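You operate a simulated robot arm through the tools that you are given. There is no shell and no other tool.

You are at the controls of a simulated robot arm. One attempt, no reset.

## Task
Hold the valve marked 56 in the clamp, close it, then stand it in the leak tester.
Fine: Free the clamp again and slide the clear hood over the valve.
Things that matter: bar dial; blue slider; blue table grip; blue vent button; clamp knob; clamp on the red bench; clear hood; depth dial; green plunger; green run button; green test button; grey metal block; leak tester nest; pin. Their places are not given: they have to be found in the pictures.

Only the result counts: the job must be done as asked and must still hold three seconds after the hand-in. Knocking over, shifting, dropping, spilling or breaking anything else fails it.

## Robot
A 7-joint arm with a two-finger parallel gripper, fixed in place. Base frame: the origin is at the foot of the arm, x ahead of it, y to its left, z up; the work surface is at about z = 0. Readings come in mm, rad, newtons and seconds.
With the tool pointing down near the work surface it reaches from about 240 to 620 mm from the base axis. Its first joint turns from -1.152 to 1.152 rad. Payload 2.6 kg.
The TCP is the grasp point between the finger pads, 30 mm short of the fingertips. In the tool frame z runs along the fingers and y along their closing line. The gripper opens to 94 mm. The fingers are 28 mm wide and 10 mm thick; the gripper's body (50 by 96 mm) begins 55 mm behind the TCP.
Orientation is that of the tool frame in the base frame, as a unit quaternion [w, x, y, z]. With the fingers straight down and closing along the base's y, the tool's x points along the base's -x, its y along +y and its z along -z.

## Interface
- The arm moves only by the tool arm_command. Its argument "rows" is a list of rows, each an object (a shift or turn left out is 0, a gripper value left out holds the last) with "fingers": the gripper command, from -1 (fully open) to 1 (shut), values between in proportion; "slide": the shift along the base's x, y, z in mm, a list of three; "angular": the turn, a rotation vector about the base's x, y, z in rad, a list of three. In form: [{"fingers": fingers, "slide": [tx, ty, tz], "angular": [rx, ry, rz]}, ...]. A call has 1 to 20 rows; each row is the pose to reach, as a shift and turn from the pose commanded when the call began. Each row takes 0.2 s and may step no farther than 50 mm and 0.15 rad from the row before; otherwise, or with a gripper value out of range, the whole call is refused. A pose out of reach is approached as far as the arm can. The call stops where the force on the tool passes 40 N (or 10 N more than at its start, if that is more) or the arm is blocked; 0.2 s more then pass. Each finger travels about 72 mm/s and halts on what it meets, pressing with about 42 N; the grip force reading is that of the motor and also rises with nothing between the fingers. The clock runs only during rows and for 0.2 s after the last one: add rows that repeat a pose to give the fingers time. The reply holds the time, the measured pose of the TCP, the force on the tool along the base axes, the opening and the grip force, in the units named above and with some noise, with the torque about the TCP (base axes, N m) and any sound that the robot's microphone picked up.
- Cameras (640 x 400 px; columns grow to the right, rows downward): "scene" is fixed at [31.6, 443.4, 532.8]; the picture's right is [-0.67, -0.74, 0.00], its down [-0.61, 0.54, -0.58] and it looks along [0.43, -0.39, -0.82] (base axes); focal length 214 px, centre (320, 200). "wrist" rides on the gripper at [76, 14, -103] in the tool frame; the picture's right is [-0.18, 0.98, 0.00], its down [-0.75, -0.14, -0.64] and it looks along [-0.63, -0.12, 0.77] (tool axes); focal length 243 px, centre (320, 200).
- grab_frame(camera): a new picture of that camera. The clock stands still meanwhile.
- measure_at(camera, pixels): for up to 12 pixels [column, row] of the newest picture of that camera ("zoom" is the newest enlarged one), the place [x, y, z] in the base frame of the surface seen there, good to about 2 mm, but the place of the scene camera against the robot may be out by one fixed shift of up to 12 mm in any direction. The clock stands still meanwhile.
- inspect(camera, box): a new picture of the part [left, top, right, bottom] of that camera's present view, enlarged. The clock stands still meanwhile.
- sign_off(): hands the job in; it is judged then, once.

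Unless the task says otherwise, let go and move clear before handing in.

The tools are called after "Emit:" as name(argument=value, ...) on one line, values as JSON. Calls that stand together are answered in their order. arm_command: Moves the arm, as the interface text tells. Its arguments: {"type":"object","properties":{"rows":{"type":"array","items":{"type":"object","properties":{"fingers":{"type":"number"},"slide":{"type":"array","items":{"type":"number"}},"angular":{"type":"array","items":{"type":"number"}}}}}},"required":["rows"]} The other tools are called the same way: grab_frame (camera) takes a picture; measure_at (camera, pixels) gives the place of the surface under pixels of a picture; inspect (camera, box) takes an enlarged picture of a part of a camera's view; sign_off () hands the job in.

At the start:

```text
clock: 0.0
tcp_pos: [347.7, 71.6, 362.6]
tcp_rot: [0.0, 0.0, 1.0, 0.0]
force: [-0.6, 0.5, 0.2]
wrist_torque: [0.02, 0.0, -0.01]
width: 93.9
grip_force: 0.1
```

scene: 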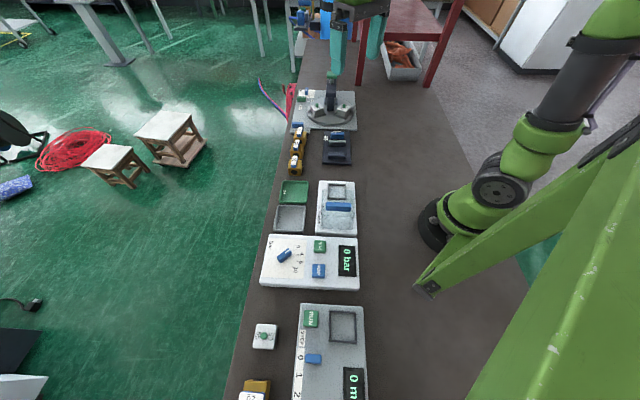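
wrist: 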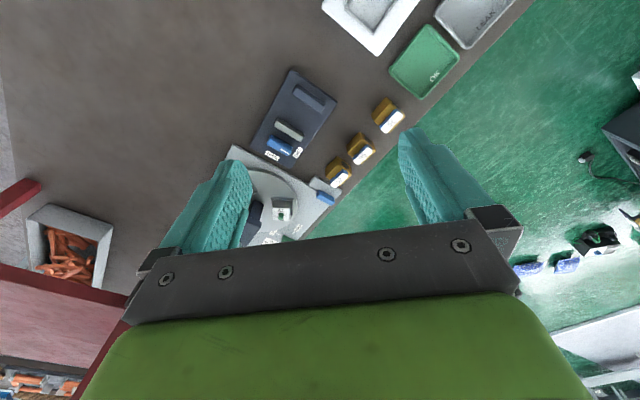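

The scene shows a row of stations along the table: trays, a clamp-like item near (337,145), yellow items near (297,150), and dial stations below. I'll enlarge the regions before moving.

Emit:
inspect(camera="scene", box=[260, 70, 380, 180])

Emit:
inspect(camera="scene", box=[240, 170, 380, 300])

Emit:
inspect(camera="scene", box=[220, 290, 400, 400])

Emit:
inspect(camera="wrist", box=[220, 50, 420, 250])

```text
3.64 times, centred on (320, 125) of scene
```

zoom: 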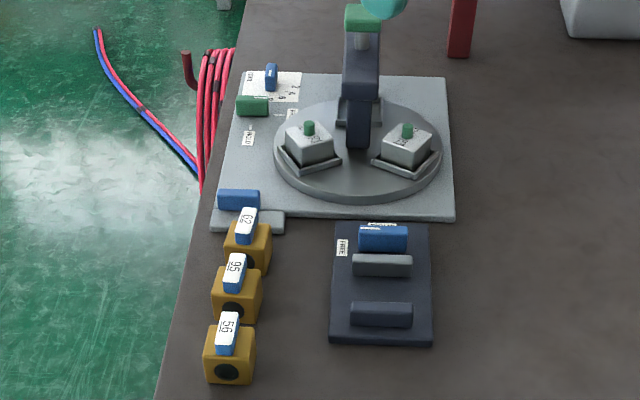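

```text
3.08 times, centred on (310, 235) of scene
```

zoom: 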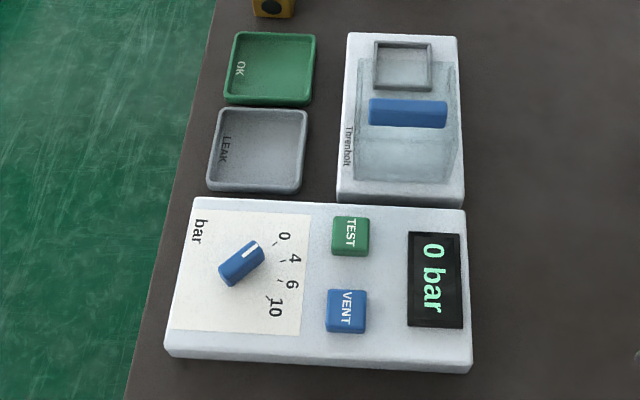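

```text
3.56 times, centred on (310, 345) of scene
```

zoom: 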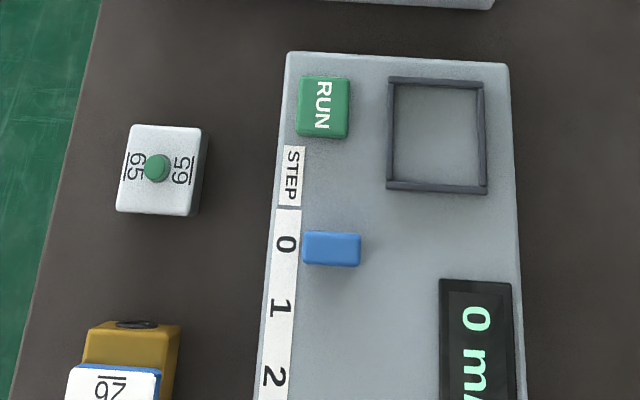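

```text
2.00 times, centred on (320, 150) of wrist
```

zoom: 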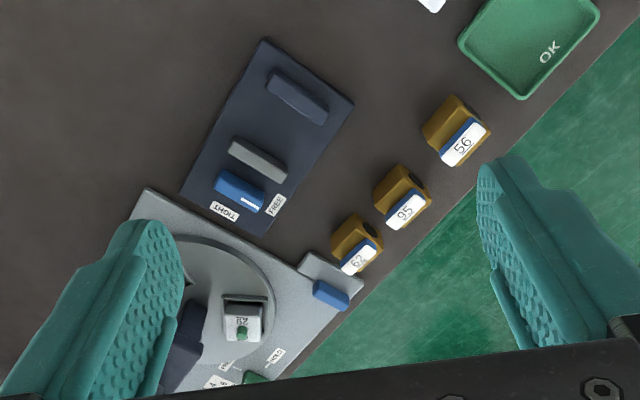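

The valve 56 is the yellow block with the blue lever at scene ~(297,167). The vice with the TIGHT/FREE knob is at ~(337,147), and the leak tester with hood at ~(337,205). I'll measure these places next.

Emit:
grab_frame(camera="scene")

Emit:
measure_at(camera="scene", pixels=[[302, 161], [302, 170], [335, 136], [336, 143], [336, 156], [337, 191], [338, 207], [345, 230], [262, 335], [284, 255], [343, 325], [318, 270]])

Emit:
inspect(camera="wrist", box=[230, 60, 350, 160])

Emit:
measure_at(camera="wrist", pixels=[[390, 123], [384, 107], [307, 97], [288, 130], [280, 147], [300, 75], [285, 155]])

```text
taken
```

scene: 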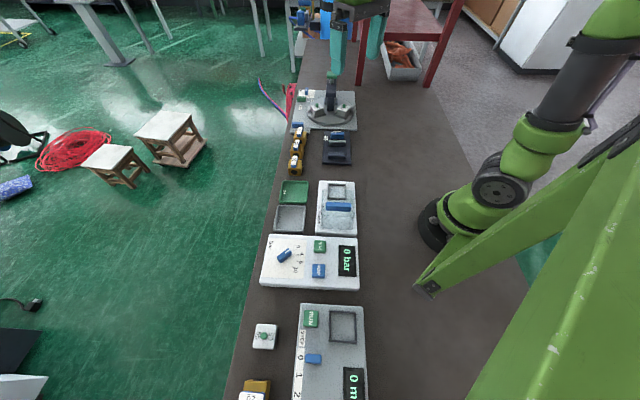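

```text
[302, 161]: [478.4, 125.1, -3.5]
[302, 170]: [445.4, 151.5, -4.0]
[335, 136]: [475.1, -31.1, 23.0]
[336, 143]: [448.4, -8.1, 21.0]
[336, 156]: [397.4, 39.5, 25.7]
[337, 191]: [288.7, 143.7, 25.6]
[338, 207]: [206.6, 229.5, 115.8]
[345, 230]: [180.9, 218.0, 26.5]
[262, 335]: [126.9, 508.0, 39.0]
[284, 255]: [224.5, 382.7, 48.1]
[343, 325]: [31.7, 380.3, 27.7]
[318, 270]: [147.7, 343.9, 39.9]
```

```text
4.00 times, centred on (290, 110) of wrist
```

zoom: 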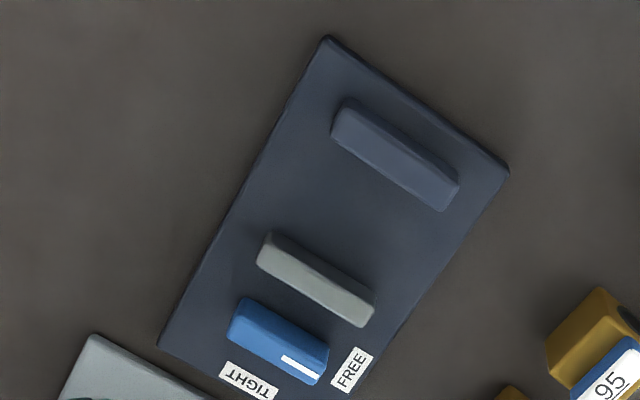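

```text
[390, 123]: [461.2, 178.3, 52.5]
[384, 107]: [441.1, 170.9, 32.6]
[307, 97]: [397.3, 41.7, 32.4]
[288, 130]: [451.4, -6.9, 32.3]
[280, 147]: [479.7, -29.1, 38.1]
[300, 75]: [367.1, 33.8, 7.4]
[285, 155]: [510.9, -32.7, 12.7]
```

The vice measured by wrist is at about (397..480, 42..-29), with valve 56 at about (450,175). The "red bench" at scene (400,20) also needs a look, to be sure which clamp is meant.

Emit:
inspect(camera="scene", box=[280, 0, 480, 110])

Emit:
inspect(camera="wrist", box=[0, 160, 320, 400])

Emit:
inspect(camera="wrist", box=[320, 0, 540, 140])

Emit:
inspect(camera="scene", box=[280, 110, 360, 180])

```text
3.20 times, centred on (380, 55) of scene
```

zoom: 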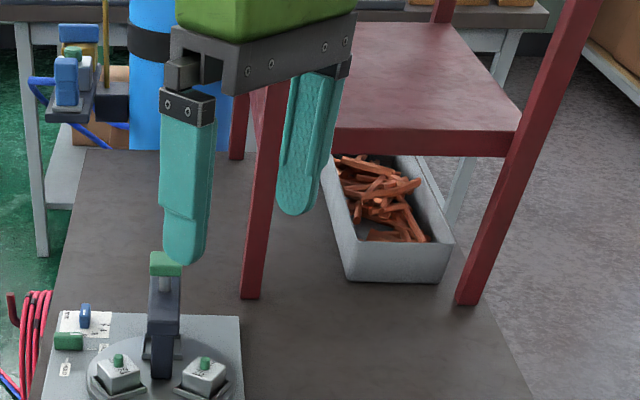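

```text
1.67 times, centred on (160, 280) of wrist
```

zoom: 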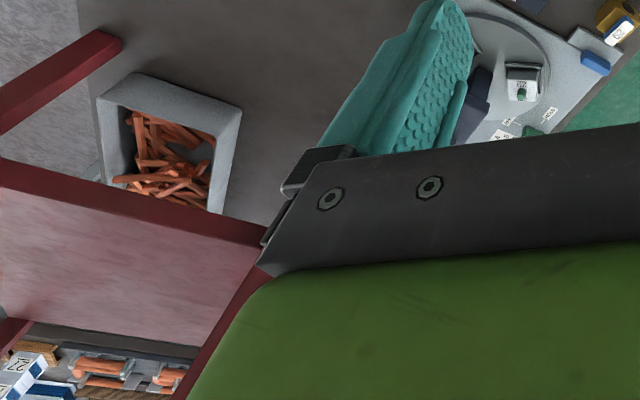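

```text
2.86 times, centred on (430, 70) of wrist
```

zoom: 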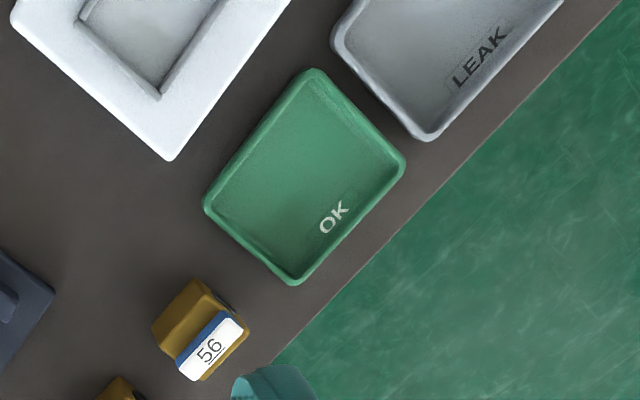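

```text
5.71 times, centred on (320, 145) of scene
```

zoom: 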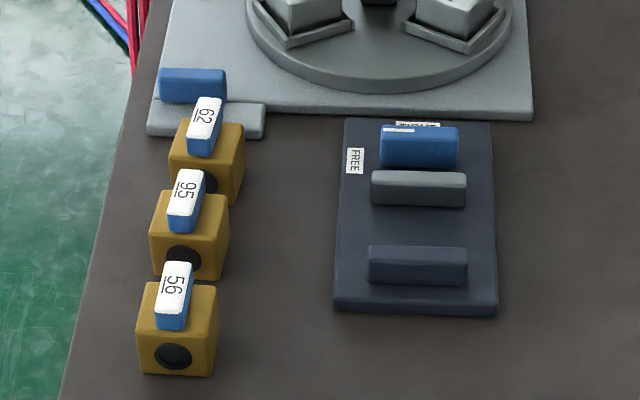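

No clamp shows on what can be seen of the red bench, so the vice with the TIGHT/FREE knob near (337,147) is the workable clamp. I'll turn the hand to the table's slant and come lower for a good look at the vice and valves.

Emit:
arm_command(rows=[{"fingers": -1, "slide": [-4, 24, -32], "angular": [0, 0, -0.145]}, {"slide": [-8, 48, -64], "angular": [0, 0, -0.29]}, {"slide": [-12, 72, -96], "angular": [0, 0, -0.435]}, {"slide": [-16, 96, -128], "angular": [0, 0, -0.58]}, {"slide": [-18, 122, -162], "angular": [0, 0, -0.72]}])

Emit:
grab_frame(camera="wrist")

Emit:
grab_frame(camera="scene")

```text
clock: 1.2
tcp_pos: [329.2, 194.0, 199.4]
tcp_rot: [-0.001, 0.353, 0.936, 0.0]
force: [-0.8, -0.6, 0.2]
wrist_torque: [0.01, 0.0, 0.02]
width: 93.9
grip_force: 0.1
```

```text
taken
```

wrist: 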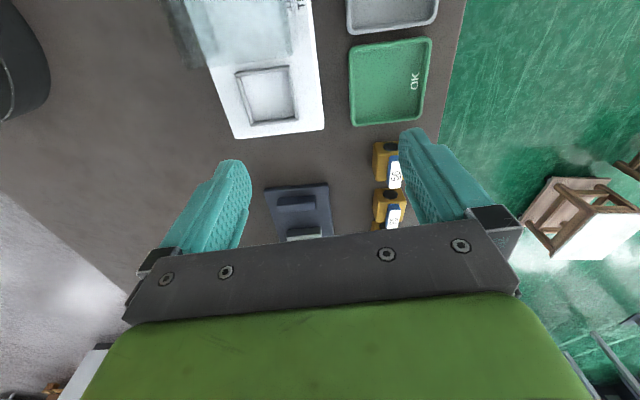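

```text
taken
```

scene: 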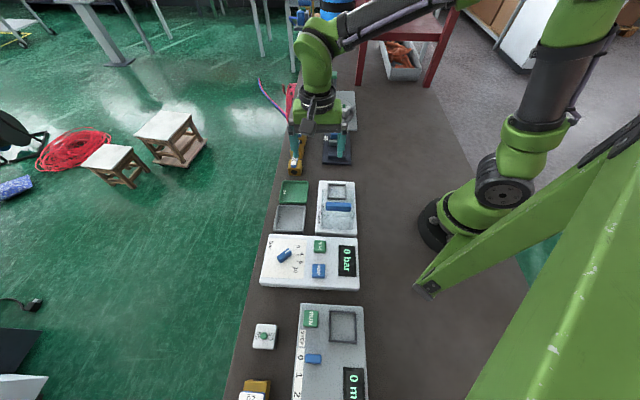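

Valve 56 is at wrist (390,165) and the vice at (300,210), the latter half hidden by the gripper. I'll enlarge this, then shift toward the vice.

Emit:
inspect(camera="wrist", box=[250, 120, 430, 245])

Emit:
inspect(camera="wrist", box=[180, 0, 340, 140])

Emit:
measure_at(camera="wrist", pixels=[[235, 72], [292, 65], [300, 119], [243, 125], [268, 95], [378, 145], [397, 145], [376, 180], [394, 163], [396, 185], [299, 201], [303, 233]])

```text
3.20 times, centred on (340, 182) of wrist
```

zoom: 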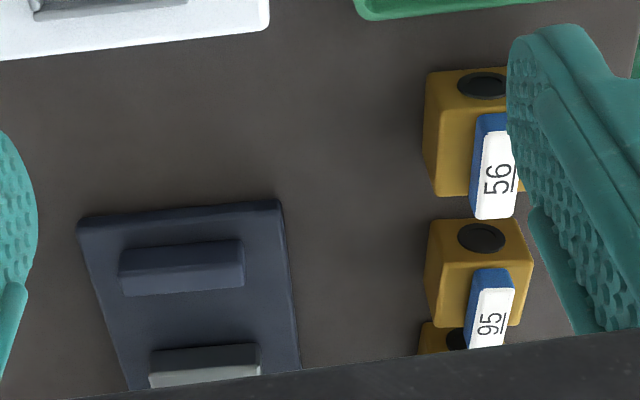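

```text
2.86 times, centred on (260, 70) of wrist
```

zoom: 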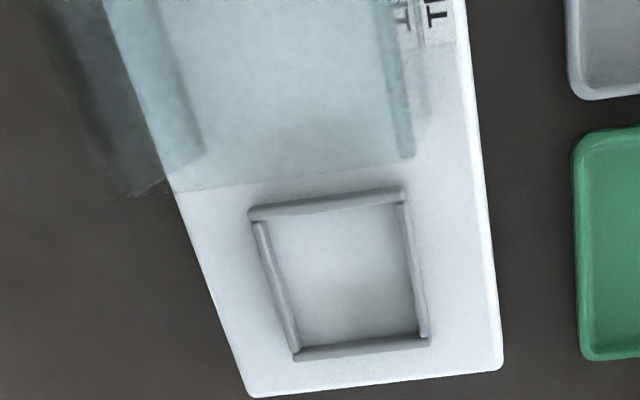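

```text
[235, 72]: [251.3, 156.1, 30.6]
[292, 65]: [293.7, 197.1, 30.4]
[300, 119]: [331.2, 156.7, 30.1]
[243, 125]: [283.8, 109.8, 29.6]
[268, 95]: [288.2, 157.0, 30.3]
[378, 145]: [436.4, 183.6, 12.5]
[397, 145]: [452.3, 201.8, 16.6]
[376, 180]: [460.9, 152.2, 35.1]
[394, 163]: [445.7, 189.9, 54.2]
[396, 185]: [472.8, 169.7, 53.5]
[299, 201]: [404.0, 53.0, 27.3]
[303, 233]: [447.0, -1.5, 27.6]
```

The nest centre measures about (288,157), and its frame z is about 30. I'll move behind valve 56 for a clear look, and then to the vice.

Emit:
arm_command(rows=[{"slide": [46, 5, -5]}, {"slide": [91, 6, -15]}])

Emit:
inspect(camera="wrist", box=[220, 40, 420, 220])

Emit:
grab_frame(camera="wrist")

```text
clock: 1.8
tcp_pos: [421.0, 199.5, 188.4]
tcp_rot: [0.0, 0.353, 0.936, 0.0]
force: [-0.8, -0.3, -0.5]
wrist_torque: [-0.02, -0.04, -0.03]
width: 94.1
grip_force: 0.1
```

```text
2.22 times, centred on (320, 130) of wrist
```

zoom: 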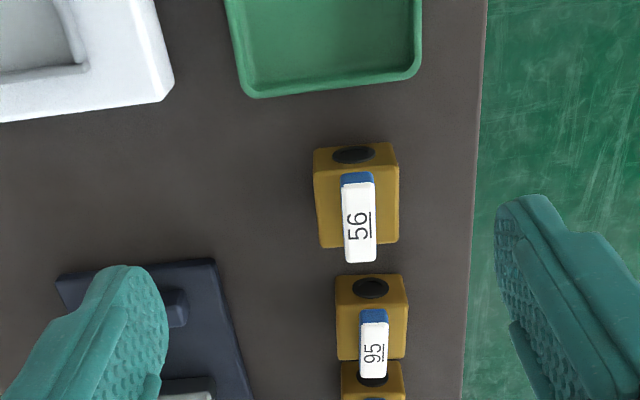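

```text
taken
```

wrist: 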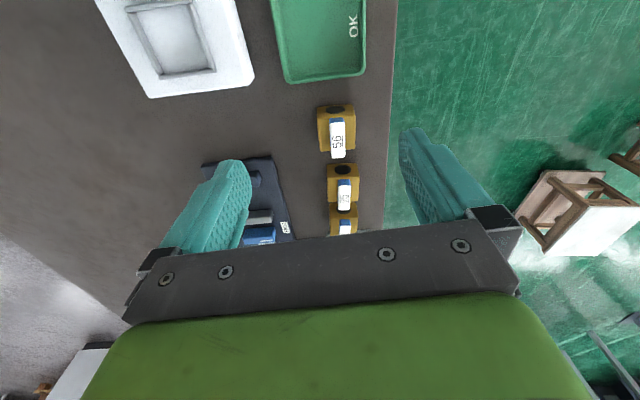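

Valve 56 is now seen from above at zoom (358,200), with its lever along the bore, which is open. I'll measure its body and lever points.

Emit:
inspect(camera="wrist", box=[300, 90, 380, 170])

Emit:
measure_at(camera="wrist", pixels=[[320, 115], [353, 113], [321, 150], [354, 145], [331, 122], [345, 122], [331, 156], [345, 156], [337, 118], [318, 106], [352, 104], [325, 135]])

```text
5.00 times, centred on (340, 130) of wrist
```

zoom: 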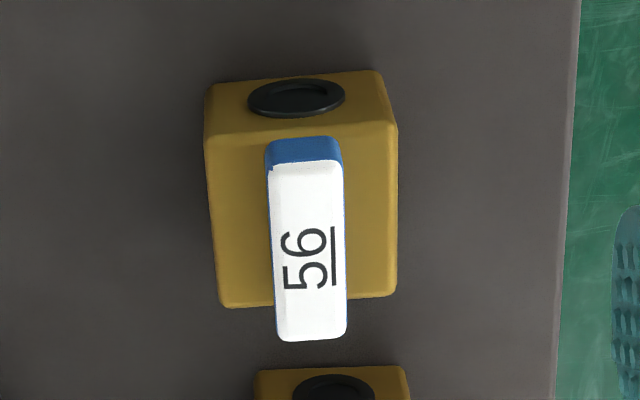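

```text
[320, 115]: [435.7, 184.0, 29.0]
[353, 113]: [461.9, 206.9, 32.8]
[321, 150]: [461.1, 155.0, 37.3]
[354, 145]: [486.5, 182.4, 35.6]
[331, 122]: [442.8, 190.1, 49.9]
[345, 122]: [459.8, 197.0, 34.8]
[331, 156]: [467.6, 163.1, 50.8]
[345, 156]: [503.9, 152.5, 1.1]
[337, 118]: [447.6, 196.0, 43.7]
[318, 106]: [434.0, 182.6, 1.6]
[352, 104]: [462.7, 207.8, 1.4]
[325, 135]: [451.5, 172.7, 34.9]
```

From the corner pixels I work out valve 56 as about 40 mm square, centred near (460,180), with its bore axis at about −48° and a lever of about 41 mm, top z≈51. Next I'll look at the vice from above with the hand aligned to that angle.

Emit:
arm_command(rows=[{"slide": [-6, -40, 0], "angular": [0, 0, -0.03]}, {"slide": [-12, -80, 0], "angular": [0, 0, -0.06]}, {"slide": [-18, -120, 0], "angular": [0, 0, -0.09]}, {"slide": [-24, -153, 0], "angular": [0, 0, -0.115]}, {"slide": [-24, -153, 0], "angular": [0, 0, -0.115]}])

Emit:
grab_frame(camera="wrist")

Emit:
inspect(camera="wrist", box=[260, 70, 380, 190])

```text
clock: 3.0
tcp_pos: [395.9, 45.0, 185.7]
tcp_rot: [0.0, 0.406, 0.914, 0.0]
force: [0.3, 0.6, -0.3]
wrist_torque: [0.02, 0.0, 0.0]
width: 94.1
grip_force: 0.1
```

```text
taken
```

wrist: 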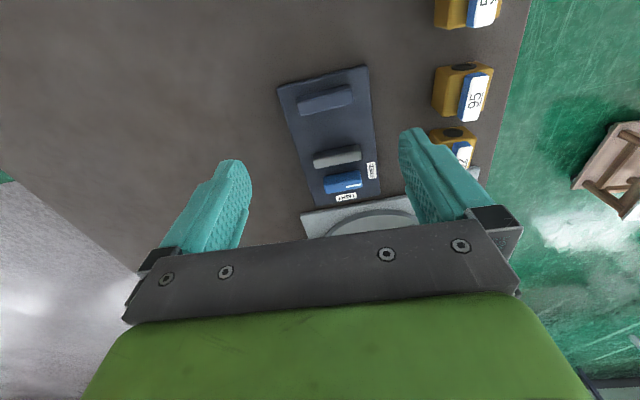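

```text
3.33 times, centred on (320, 130) of wrist
```

zoom: 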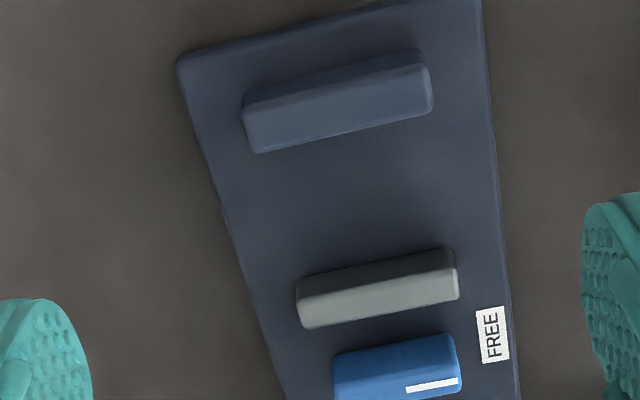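

The vice is seen clearly, with its fixed jaw at zoom (340,100), moving jaw at (378,290), and knob at (397,365) with the white mark toward FREE. I'll measure points on it.

Emit:
measure_at(camera="zoom", pixels=[[252, 140], [430, 100], [265, 150], [245, 105], [305, 318], [455, 285], [300, 290], [452, 255], [340, 365], [452, 345], [340, 220], [200, 60]])

Emit:
measure_at(camera="wrist", pixels=[[331, 178], [359, 172], [345, 181], [360, 184], [328, 190], [370, 171], [345, 197]])

Emit:
inspect(camera="wrist", box=[290, 140, 400, 240])

```text
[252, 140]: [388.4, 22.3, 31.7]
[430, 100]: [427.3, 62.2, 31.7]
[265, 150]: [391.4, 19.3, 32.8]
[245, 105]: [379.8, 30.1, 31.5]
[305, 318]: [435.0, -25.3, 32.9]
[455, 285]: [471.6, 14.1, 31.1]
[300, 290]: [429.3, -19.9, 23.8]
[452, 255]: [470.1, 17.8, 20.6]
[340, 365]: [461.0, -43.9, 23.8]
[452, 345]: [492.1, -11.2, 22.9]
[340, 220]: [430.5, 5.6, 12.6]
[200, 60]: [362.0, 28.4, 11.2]
```

```text
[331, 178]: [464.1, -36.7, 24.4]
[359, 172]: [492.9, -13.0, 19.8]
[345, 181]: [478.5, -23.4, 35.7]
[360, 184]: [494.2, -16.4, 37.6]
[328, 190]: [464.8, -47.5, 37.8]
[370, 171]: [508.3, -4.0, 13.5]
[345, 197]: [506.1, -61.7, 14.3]
```

```text
4.00 times, centred on (345, 190) of wrist
```

zoom: 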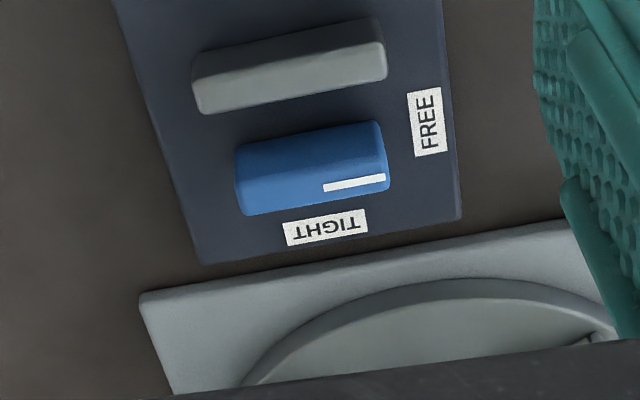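

The vice cross axis is about 45°, with a jaw gap of about 54 mm centred near (428,18), base top z≈12.5 and jaw tops z≈32. The knob bar is at about (479,−33). Now I'll move over valve 56 to a pre-grasp height and check.

Emit:
arm_command(rows=[{"slide": [13, 27, 0]}, {"slide": [26, 54, 0]}, {"slide": [39, 81, -25]}, {"slide": [52, 108, -50]}, {"slide": [63.6, 132.9, -75.6]}, {"slide": [63.6, 132.9, -75.6]}])

Emit:
grab_frame(camera="wrist")

Emit:
inspect(camera="wrist", box=[240, 80, 400, 240])

```text
clock: 4.4
tcp_pos: [460.4, 180.1, 108.0]
tcp_rot: [0.0, 0.406, 0.914, 0.0]
force: [-0.1, 0.4, -0.5]
wrist_torque: [0.0, -0.02, -0.01]
width: 93.9
grip_force: 0.0
```

```text
taken
```

wrist: 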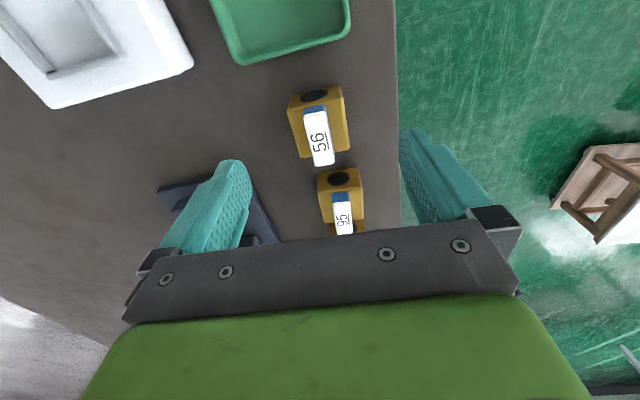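

```text
2.50 times, centred on (320, 160) of wrist
```

zoom: 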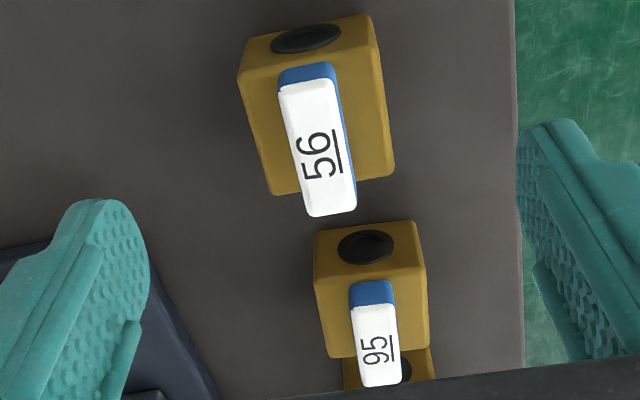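

Lever 56 sits at full pixel (319,138), which is where the point under the TCP should appear (320,139), and its slant matches. I'll descend and grip the body.

Emit:
arm_command(rows=[{"slide": [0, 0, -25]}, {"slide": [0, 0, -50]}, {"slide": [0, 0, -65]}, {"slide": [0, 0, -76]}, {"slide": [0, 0, -76]}])

Emit:
arm_command(rows=[{"fingers": 1}, {"fingers": 1}, {"fingers": 1}, {"fingers": 1}])

Emit:
grab_frame(camera="wrist")

```text
clock: 5.6
tcp_pos: [460.0, 179.8, 33.8]
tcp_rot: [0.0, 0.406, 0.914, 0.0]
force: [0.7, -0.1, 0.1]
wrist_torque: [0.02, 0.03, 0.0]
width: 93.9
grip_force: 0.0
```

```text
clock: 6.6
tcp_pos: [460.5, 180.9, 34.3]
tcp_rot: [0.0, 0.406, 0.914, 0.0]
force: [-0.1, 0.2, 0.0]
wrist_torque: [-0.01, 0.02, 0.05]
width: 46.2
grip_force: 41.6
```

```text
taken
```

wrist: 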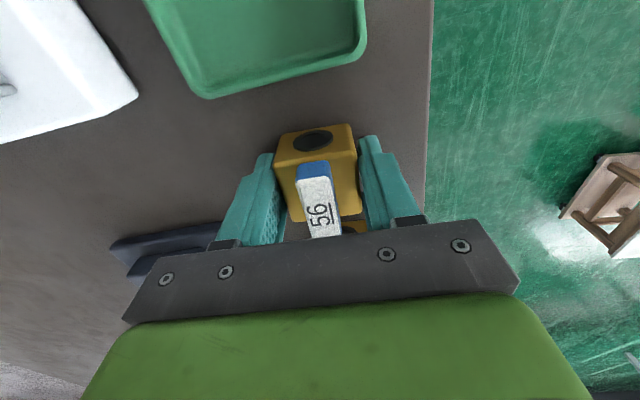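

The grip closed at 46 mm with 42 N, and the picture shows lever 56 centred between the pads at (320,205). I'll lift straight up and carry it above the vice.

Emit:
arm_command(rows=[{"slide": [0, 0, 20]}, {"slide": [0, 0, 60]}, {"slide": [0, 0, 80]}, {"slide": [-7, -35, 80], "angular": [0, 0, 0.014]}, {"slide": [-14, -75, 80], "angular": [0, 0, 0.028]}, {"slide": [-22, -115, 75], "angular": [0, 0, 0.042]}, {"slide": [-29, -145, 70], "angular": [0, 0, 0.05]}, {"slide": [-32.6, -161.3, 60], "angular": [0, 0, 0.055]}, {"slide": [-32.6, -161.3, 60], "angular": [0, 0, 0.055]}])

Emit:
grab_frame(camera="wrist")

Emit:
inspect(camera="wrist", box=[220, 60, 420, 240])

Emit:
inspect(camera="scene", box=[270, 90, 390, 180])

```text
clock: 8.6
tcp_pos: [426.0, 20.0, 94.6]
tcp_rot: [0.0, 0.38, 0.925, 0.0]
force: [-0.6, 0.4, -4.6]
wrist_torque: [0.03, 0.0, 0.04]
width: 46.1
grip_force: 41.7
```

```text
taken
```

wrist: 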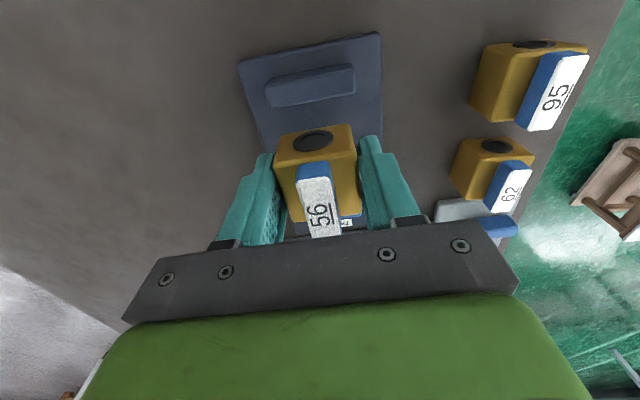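

```text
2.22 times, centred on (320, 150) of wrist
```

zoom: 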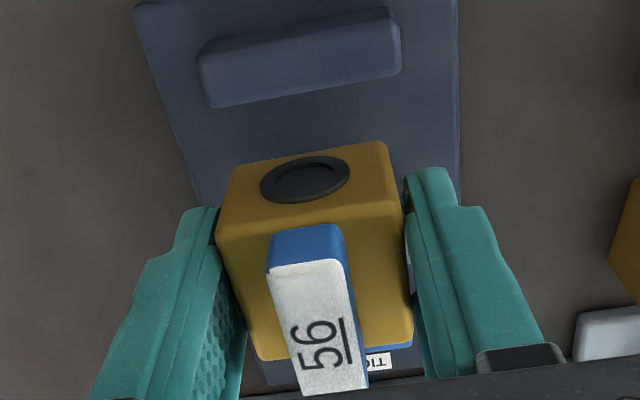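

```text
4.44 times, centred on (330, 135) of scene
```

zoom: 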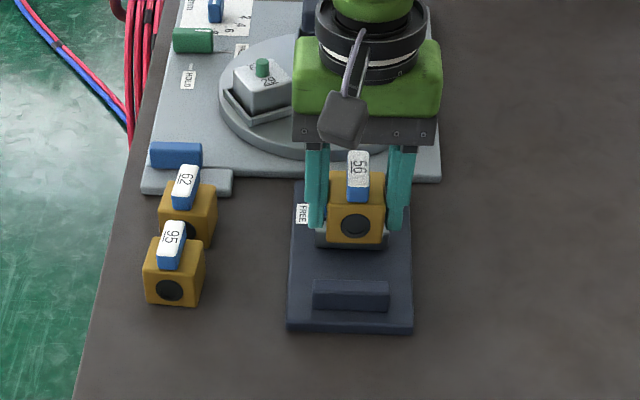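

The fixed jaw's inner edge re-computes to the same line (a≈263), and valve 56 hangs square between the jaws. I'll lower it slowly onto the vice base.

Emit:
arm_command(rows=[{"slide": [0, 0, -15]}, {"slide": [0, 0, -28]}, {"slide": [0, 0, -36]}, {"slide": [0, 0, -41]}, {"slide": [0, 0, -44]}, {"slide": [0, 0, -46]}, {"slide": [0, 0, -47]}, {"slide": [0, 0, -47]}])

Emit:
inspect(camera="wrist", box=[220, 60, 420, 240])

Emit:
inspect(camera="scene", box=[270, 90, 390, 180])

```text
clock: 10.4
tcp_pos: [427.8, 18.3, 46.6]
tcp_rot: [0.0, 0.381, 0.925, -0.001]
force: [-0.6, 0.4, -4.3]
wrist_torque: [-0.02, 0.0, -0.04]
width: 46.1
grip_force: 42.2
```

```text
2.22 times, centred on (320, 150) of wrist
```

zoom: 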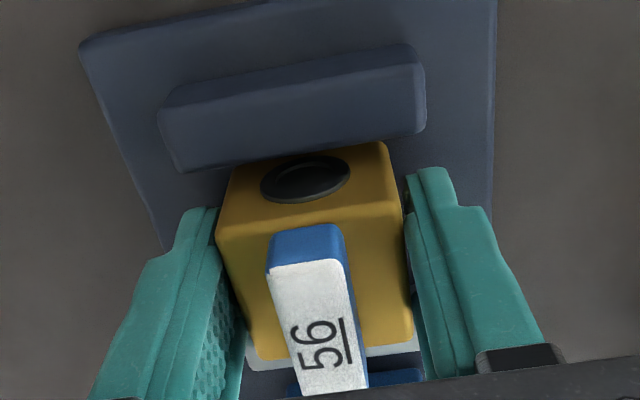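

```text
4.44 times, centred on (330, 135) of scene
```

zoom: 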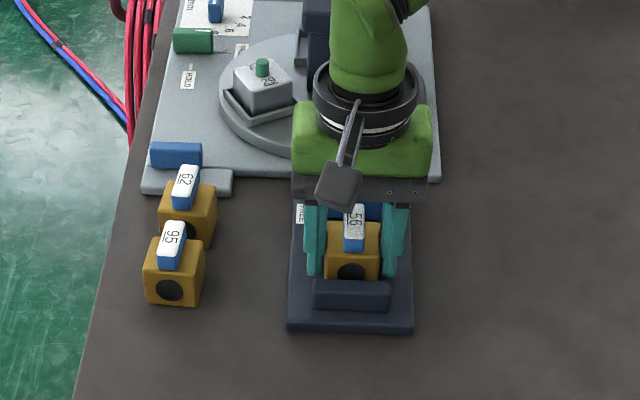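

The force still shows the valve's weight (−4.3 N), so it isn't resting yet. I'll lower a millimetre at a time.

Emit:
arm_command(rows=[{"slide": [0, 0, -0.8]}, {"slide": [0, 0, -0.8]}])

Emit:
arm_command(rows=[{"slide": [0, 0, -0.8]}, {"slide": [0, 0, -0.8]}])

```text
clock: 11.0
tcp_pos: [428.5, 18.8, 45.3]
tcp_rot: [0.0, 0.38, 0.925, 0.001]
force: [1.0, -0.3, -4.4]
wrist_torque: [-0.01, 0.0, 0.01]
width: 46.2
grip_force: 41.7
```

```text
clock: 11.6
tcp_pos: [427.2, 18.8, 46.0]
tcp_rot: [0.0, 0.379, 0.925, 0.002]
force: [-5.2, 3.2, 12.7]
wrist_torque: [-0.12, 0.3, -0.08]
width: 46.0
grip_force: 42.2
```

Contact is felt (+12.7 N), so the valve is resting on the vice base. I'll open the fingers partway and rise.

Emit:
arm_command(rows=[{"fingers": 0}, {"fingers": -0.5}, {"fingers": -0.5}])

Emit:
arm_command(rows=[{"slide": [0, 0, 20]}, {"slide": [0, 0, 55]}, {"slide": [0, 0, 90]}, {"slide": [-20, 20, 120]}, {"slide": [-20, 20, 120]}])

Emit:
grab_frame(camera="wrist")

Emit:
inspect(camera="wrist", box=[260, 60, 400, 230])

Emit:
grab_frame(camera="scene")

```text
clock: 12.4
tcp_pos: [428.3, 18.1, 46.2]
tcp_rot: [0.0, 0.38, 0.925, 0.0]
force: [-0.1, 0.6, -0.1]
wrist_torque: [0.03, 0.0, -0.01]
width: 70.2
grip_force: 0.0
```

```text
clock: 13.6
tcp_pos: [405.6, 39.2, 163.6]
tcp_rot: [-0.001, 0.38, 0.925, -0.001]
force: [0.8, -1.1, -0.1]
wrist_torque: [-0.03, -0.01, 0.02]
width: 70.5
grip_force: 0.1
```

```text
taken
```

wrist: 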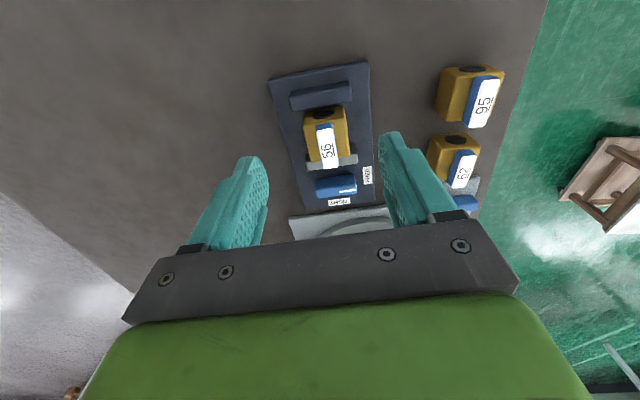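

```text
2.35 times, centred on (330, 145) of wrist
```

zoom: 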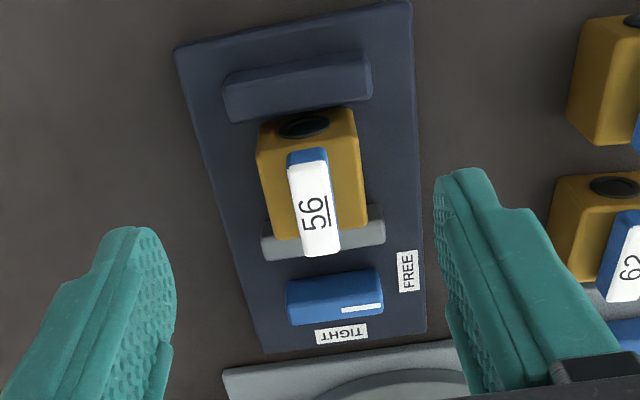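

```text
taken
```

scene: 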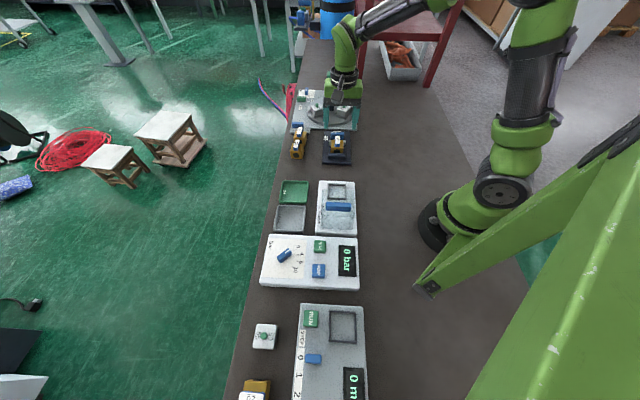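

Valve 56 now stands between the jaws (zoom (312,190)), and the knob at zoom (337,308) still points to FREE. I'll rise and turn the hand +90° so the fingers can straddle the knob bar, then look.

Emit:
arm_command(rows=[{"slide": [0, 0, 10], "angular": [0, 0, 0.145]}, {"slide": [0, 0, 20], "angular": [0, 0, 0.29]}, {"slide": [0, 0, 30], "angular": [0, 0, 0.435]}, {"slide": [0, 0, 40], "angular": [0, 0, 0.58]}, {"slide": [0, 0, 50], "angular": [0, 0, 0.725]}, {"slide": [0, 0, 50], "angular": [0, 0, 0.87]}, {"slide": [0, 0, 50], "angular": [0, 0, 1.015]}, {"slide": [0, 0, 50], "angular": [0, 0, 1.16]}, {"slide": [0, 0, 50], "angular": [0, 0, 1.305]}, {"slide": [0, 0, 50], "angular": [0, 0, 1.45]}, {"slide": [0, 0, 50], "angular": [0, 0, 1.571]}, {"slide": [0, 0, 50], "angular": [0, 0, 1.571]}])

Emit:
grab_frame(camera="wrist")

Emit:
grab_frame(camera="scene")

```text
clock: 16.2
tcp_pos: [406.6, 39.2, 215.0]
tcp_rot: [0.0, -0.386, 0.922, 0.0]
force: [0.6, 0.6, 0.0]
wrist_torque: [-0.01, 0.03, 0.02]
width: 70.8
grip_force: 0.1
```

```text
taken
```

wrist: 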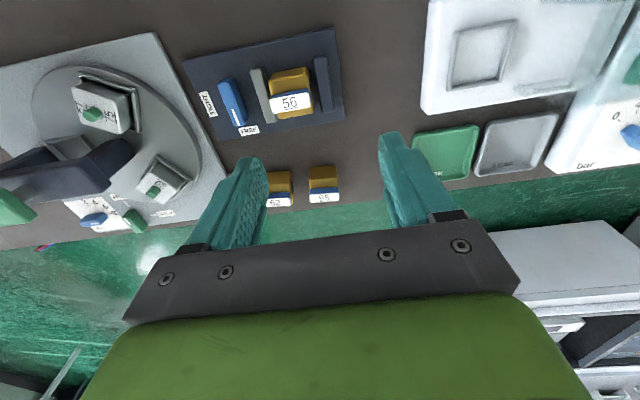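

```text
taken
```

scene: 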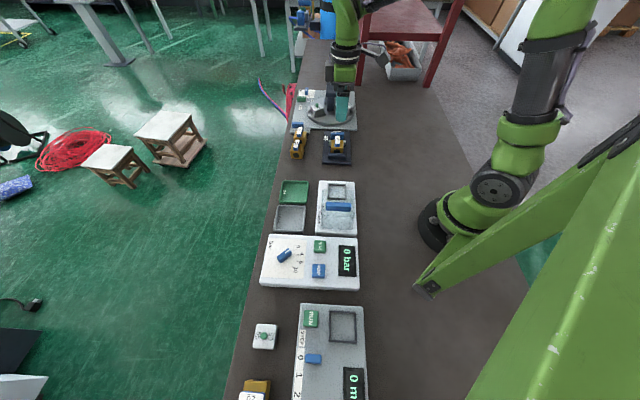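

This view shows the vice from the side, with the press and its turntable to the left and the press arm at (60,170). I'll measure the press so I know its clearance from the knob at (230,100).

Emit:
measure_at(camera="wrist", pixels=[[120, 150], [95, 175], [40, 165], [15, 205], [105, 95], [170, 120], [200, 150], [230, 100], [222, 90], [240, 118], [257, 95], [320, 85]])

Emit:
inspect(camera="wrist", box=[180, 20, 350, 150])

```text
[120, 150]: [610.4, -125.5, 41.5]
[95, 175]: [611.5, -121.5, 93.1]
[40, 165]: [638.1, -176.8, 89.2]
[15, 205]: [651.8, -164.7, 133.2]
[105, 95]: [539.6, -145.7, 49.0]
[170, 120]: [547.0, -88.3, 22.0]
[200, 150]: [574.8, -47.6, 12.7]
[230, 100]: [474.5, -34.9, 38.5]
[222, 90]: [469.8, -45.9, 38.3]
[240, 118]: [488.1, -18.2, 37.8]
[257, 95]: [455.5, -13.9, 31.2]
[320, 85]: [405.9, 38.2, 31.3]
```

```text
3.08 times, centred on (265, 85) of wrist
```

zoom: 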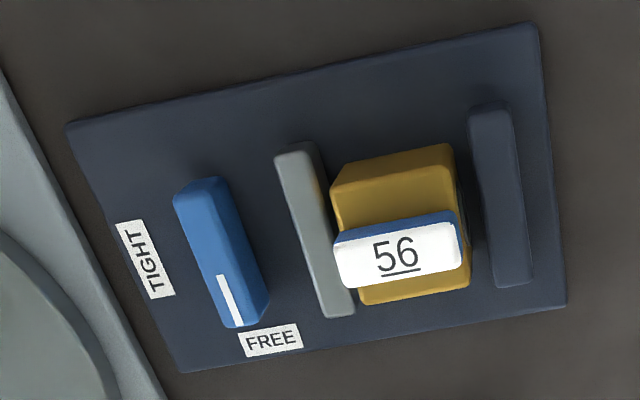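

The press arm is about 150 mm beyond the knob, so there is ample clearance. The knob bar is centred near (478,−33) with its top at z≈38, so I'll go above it, narrowing the fingers to about 40 mm.

Emit:
arm_command(rows=[{"fingers": 0.149, "slide": [24, -24, 0]}, {"slide": [48, -48, -20]}, {"slide": [70.7, -71.1, -50]}, {"slide": [70.7, -71.1, -90]}, {"slide": [70.7, -71.1, -115]}, {"slide": [70.7, -71.1, -115]}])

Emit:
grab_frame(camera="wrist")

Emit:
inspect(camera="wrist", box=[230, 80, 410, 230])

```text
clock: 17.6
tcp_pos: [479.8, -31.7, 101.6]
tcp_rot: [0.0, -0.385, 0.923, 0.0]
force: [-0.2, 1.0, 0.1]
wrist_torque: [-0.06, -0.01, -0.01]
width: 40.1
grip_force: 0.0
```

```text
taken
```

wrist: 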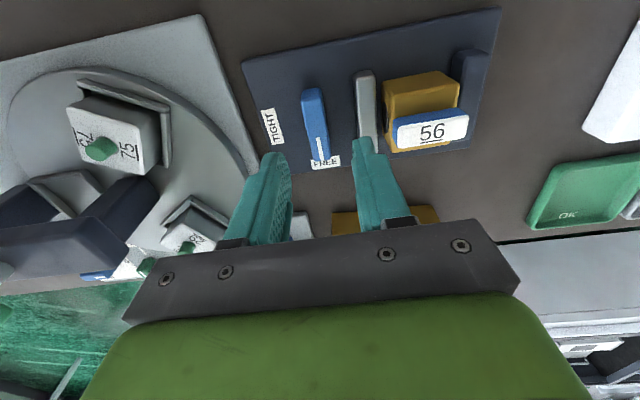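

```text
2.67 times, centred on (320, 155) of wrist
```

zoom: 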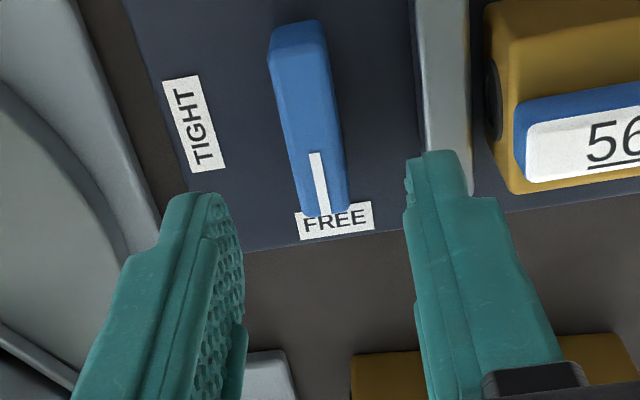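

The knob top centre is about (317,131) against the predicted (320,135), so I'll nudge by (0.3,−2.8) mm and descend to straddle the bar with the tips at z≈20. Then I'll close.

Emit:
arm_command(rows=[{"slide": [0.3, -2.8, -15]}, {"slide": [0.3, -2.8, -30]}, {"slide": [0.3, -2.8, -42]}, {"slide": [0.3, -2.8, -51]}, {"slide": [0.3, -2.8, -51]}])

Emit:
arm_command(rows=[{"fingers": 1}, {"fingers": 1}, {"fingers": 1}])

Emit:
grab_frame(camera="wrist")

```text
clock: 18.8
tcp_pos: [479.8, -36.7, 49.1]
tcp_rot: [0.001, -0.386, 0.923, 0.0]
force: [0.0, -0.3, -0.7]
wrist_torque: [0.0, 0.03, -0.01]
width: 40.3
grip_force: 0.0
```

```text
clock: 19.6
tcp_pos: [478.6, -35.5, 49.0]
tcp_rot: [-0.002, -0.386, 0.923, 0.001]
force: [-11.5, 5.9, 3.8]
wrist_torque: [-0.03, -0.09, -0.27]
width: 15.0
grip_force: 44.9
```

```text
taken
```

wrist: 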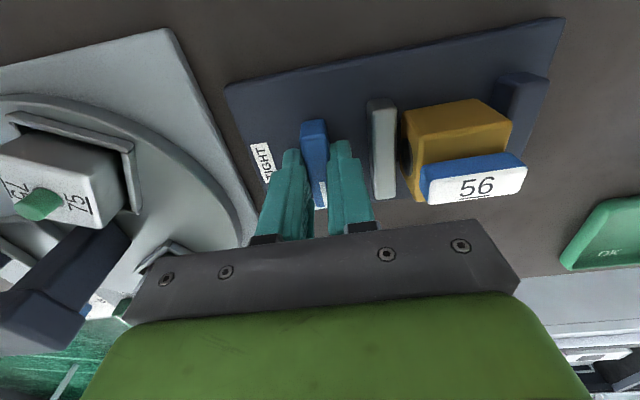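

The fingers hold the knob bar (width 15 mm), with a small side force of about −12 N toward the valve. I'll ease over 1.5 mm and begin turning clockwise toward TIGHT.

Emit:
arm_command(rows=[{"slide": [-1, 0.8, 0]}, {"slide": [-1, 0.8, 0], "angular": [0, 0, -0.1]}, {"slide": [-1, 0.8, 0], "angular": [0, 0, -0.2]}, {"slide": [-1, 0.8, 0], "angular": [0, 0, -0.3]}, {"slide": [-1, 0.8, 0], "angular": [0, 0, -0.4]}])

Emit:
inspect(camera="wrist", box=[180, 60, 560, 250])

```text
clock: 20.8
tcp_pos: [477.2, -34.8, 49.1]
tcp_rot: [0.002, -0.193, 0.981, 0.0]
force: [10.6, 3.0, -8.9]
wrist_torque: [0.59, -0.85, 0.07]
width: 14.8
grip_force: 45.2
```

```text
1.68 times, centred on (370, 155) of wrist
```

zoom: 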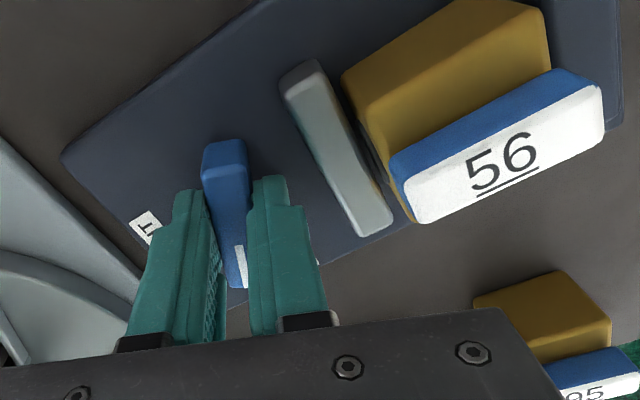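

The knob follows the turn and side forces stay about 11 N. I'll continue turning in stages.

Emit:
arm_command(rows=[{"slide": [0.3, 0.2, 0], "angular": [0, 0, -0.1]}, {"slide": [0.5, 0.3, 0], "angular": [0, 0, -0.2]}, {"slide": [0.5, 0.3, 0], "angular": [0, 0, -0.3]}, {"slide": [0.5, 0.3, 0], "angular": [0, 0, -0.4]}, {"slide": [0.5, 0.3, 0], "angular": [0, 0, -0.5]}, {"slide": [0.5, 0.3, 0], "angular": [0, 0, -0.6]}])

Emit:
inspect(camera="wrist", box=[180, 0, 560, 250])

```text
clock: 22.2
tcp_pos: [477.4, -33.1, 49.1]
tcp_rot: [0.001, 0.106, 0.994, 0.001]
force: [7.8, 4.2, 0.0]
wrist_torque: [-0.02, 0.07, 0.07]
width: 14.8
grip_force: 45.0
```

```text
1.60 times, centred on (370, 125) of wrist
```

zoom: 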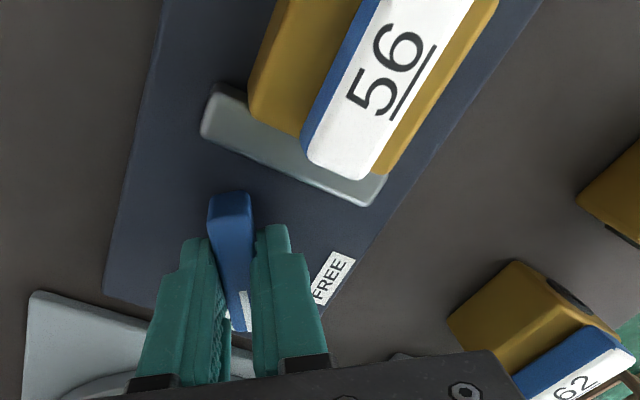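

The jaw has closed up toward the valve and the turn stands at about −1.0 rad. I'll turn the remaining 0.57 rad.

Emit:
arm_command(rows=[{"slide": [0.3, 0.2, 0], "angular": [0, 0, -0.1]}, {"slide": [0.5, 0.3, 0], "angular": [0, 0, -0.2]}, {"slide": [0.5, 0.3, 0], "angular": [0, 0, -0.3]}, {"slide": [0.5, 0.3, 0], "angular": [0, 0, -0.4]}, {"slide": [0.5, 0.3, 0], "angular": [0, 0, -0.5]}, {"slide": [0.5, 0.3, 0], "angular": [0, 0, -0.571]}, {"slide": [0.5, 0.3, 0], "angular": [0, 0, -0.571]}])

Emit:
inspect(camera="wrist", box=[180, 0, 560, 250])

```text
clock: 23.8
tcp_pos: [478.3, -32.9, 50.4]
tcp_rot: [0.0, 0.38, 0.925, 0.001]
force: [8.7, 10.9, -5.4]
wrist_torque: [-0.65, -0.83, 0.02]
width: 14.7
grip_force: 44.7
```

```text
1.60 times, centred on (370, 125) of wrist
```

zoom: 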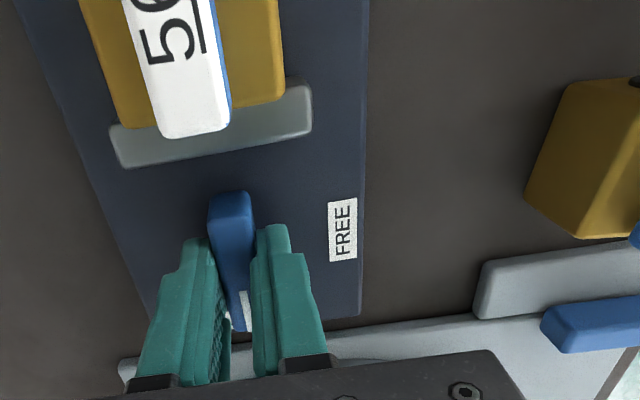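

The knob has turned a full quarter and the bar now points along the clamp axis. I'll release, rise, and back up to check the clamp.

Emit:
arm_command(rows=[{"fingers": 0.149}, {"fingers": 0.149}, {"fingers": 0.149}])

Emit:
arm_command(rows=[{"slide": [0, 0, 30]}, {"slide": [-10, 10, 70]}, {"slide": [-40, 40, 100]}, {"slide": [-65, 65, 120]}, {"slide": [-65, 65, 120]}])

Emit:
grab_frame(camera="wrist")

Emit:
inspect(camera="wrist", box=[250, 60, 400, 220])

```text
clock: 24.6
tcp_pos: [478.7, -35.5, 49.2]
tcp_rot: [0.001, 0.38, 0.925, -0.001]
force: [0.4, -0.3, -0.2]
wrist_torque: [-0.01, -0.03, -0.03]
width: 40.0
grip_force: 0.1
```

```text
refused: row 3 steps farther than a row can; nothing moved
```

```text
taken
```

wrist: 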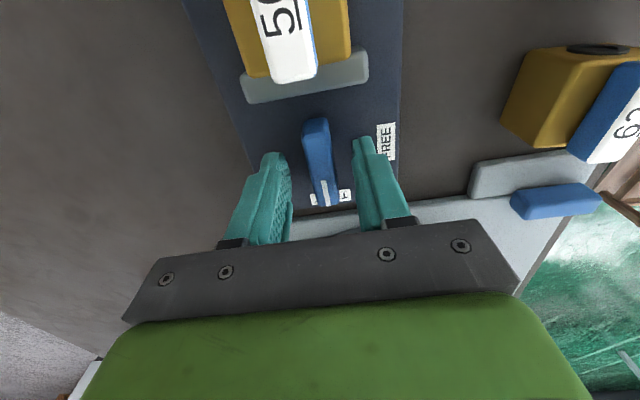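

```text
2.50 times, centred on (325, 140) of wrist
```

zoom: 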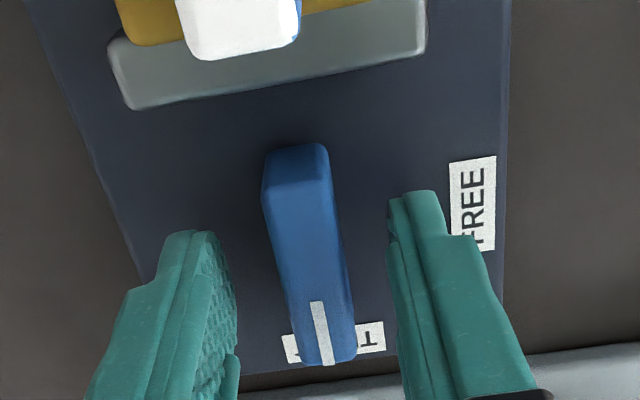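

The knob's mark now points at TIGHT and the knob stays put. The last move was refused for too large a step, so I'll rise in smaller ones.

Emit:
arm_command(rows=[{"slide": [0, 0, 30]}, {"slide": [-10, 10, 70]}, {"slide": [-30, 30, 100]}, {"slide": [-50, 50, 115]}, {"slide": [-65, 65, 120]}, {"slide": [-65, 65, 120]}])

Emit:
grab_frame(camera="wrist")

Emit:
inspect(camera="wrist", box=[260, 60, 400, 220])

```text
clock: 26.0
tcp_pos: [413.9, 33.5, 166.1]
tcp_rot: [0.0, 0.38, 0.925, 0.0]
force: [0.5, -0.1, -0.1]
wrist_torque: [0.01, 0.02, -0.02]
width: 39.6
grip_force: 0.1
```

```text
taken
```

wrist: 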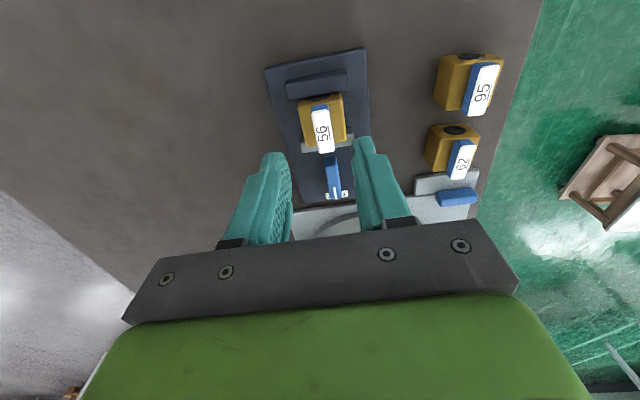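

```text
2.50 times, centred on (330, 140) of wrist
```

zoom: 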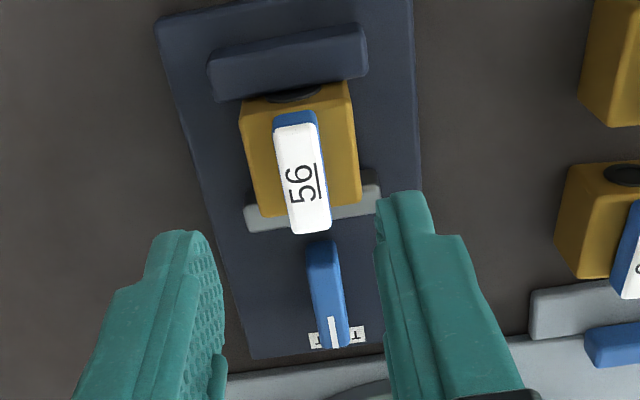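

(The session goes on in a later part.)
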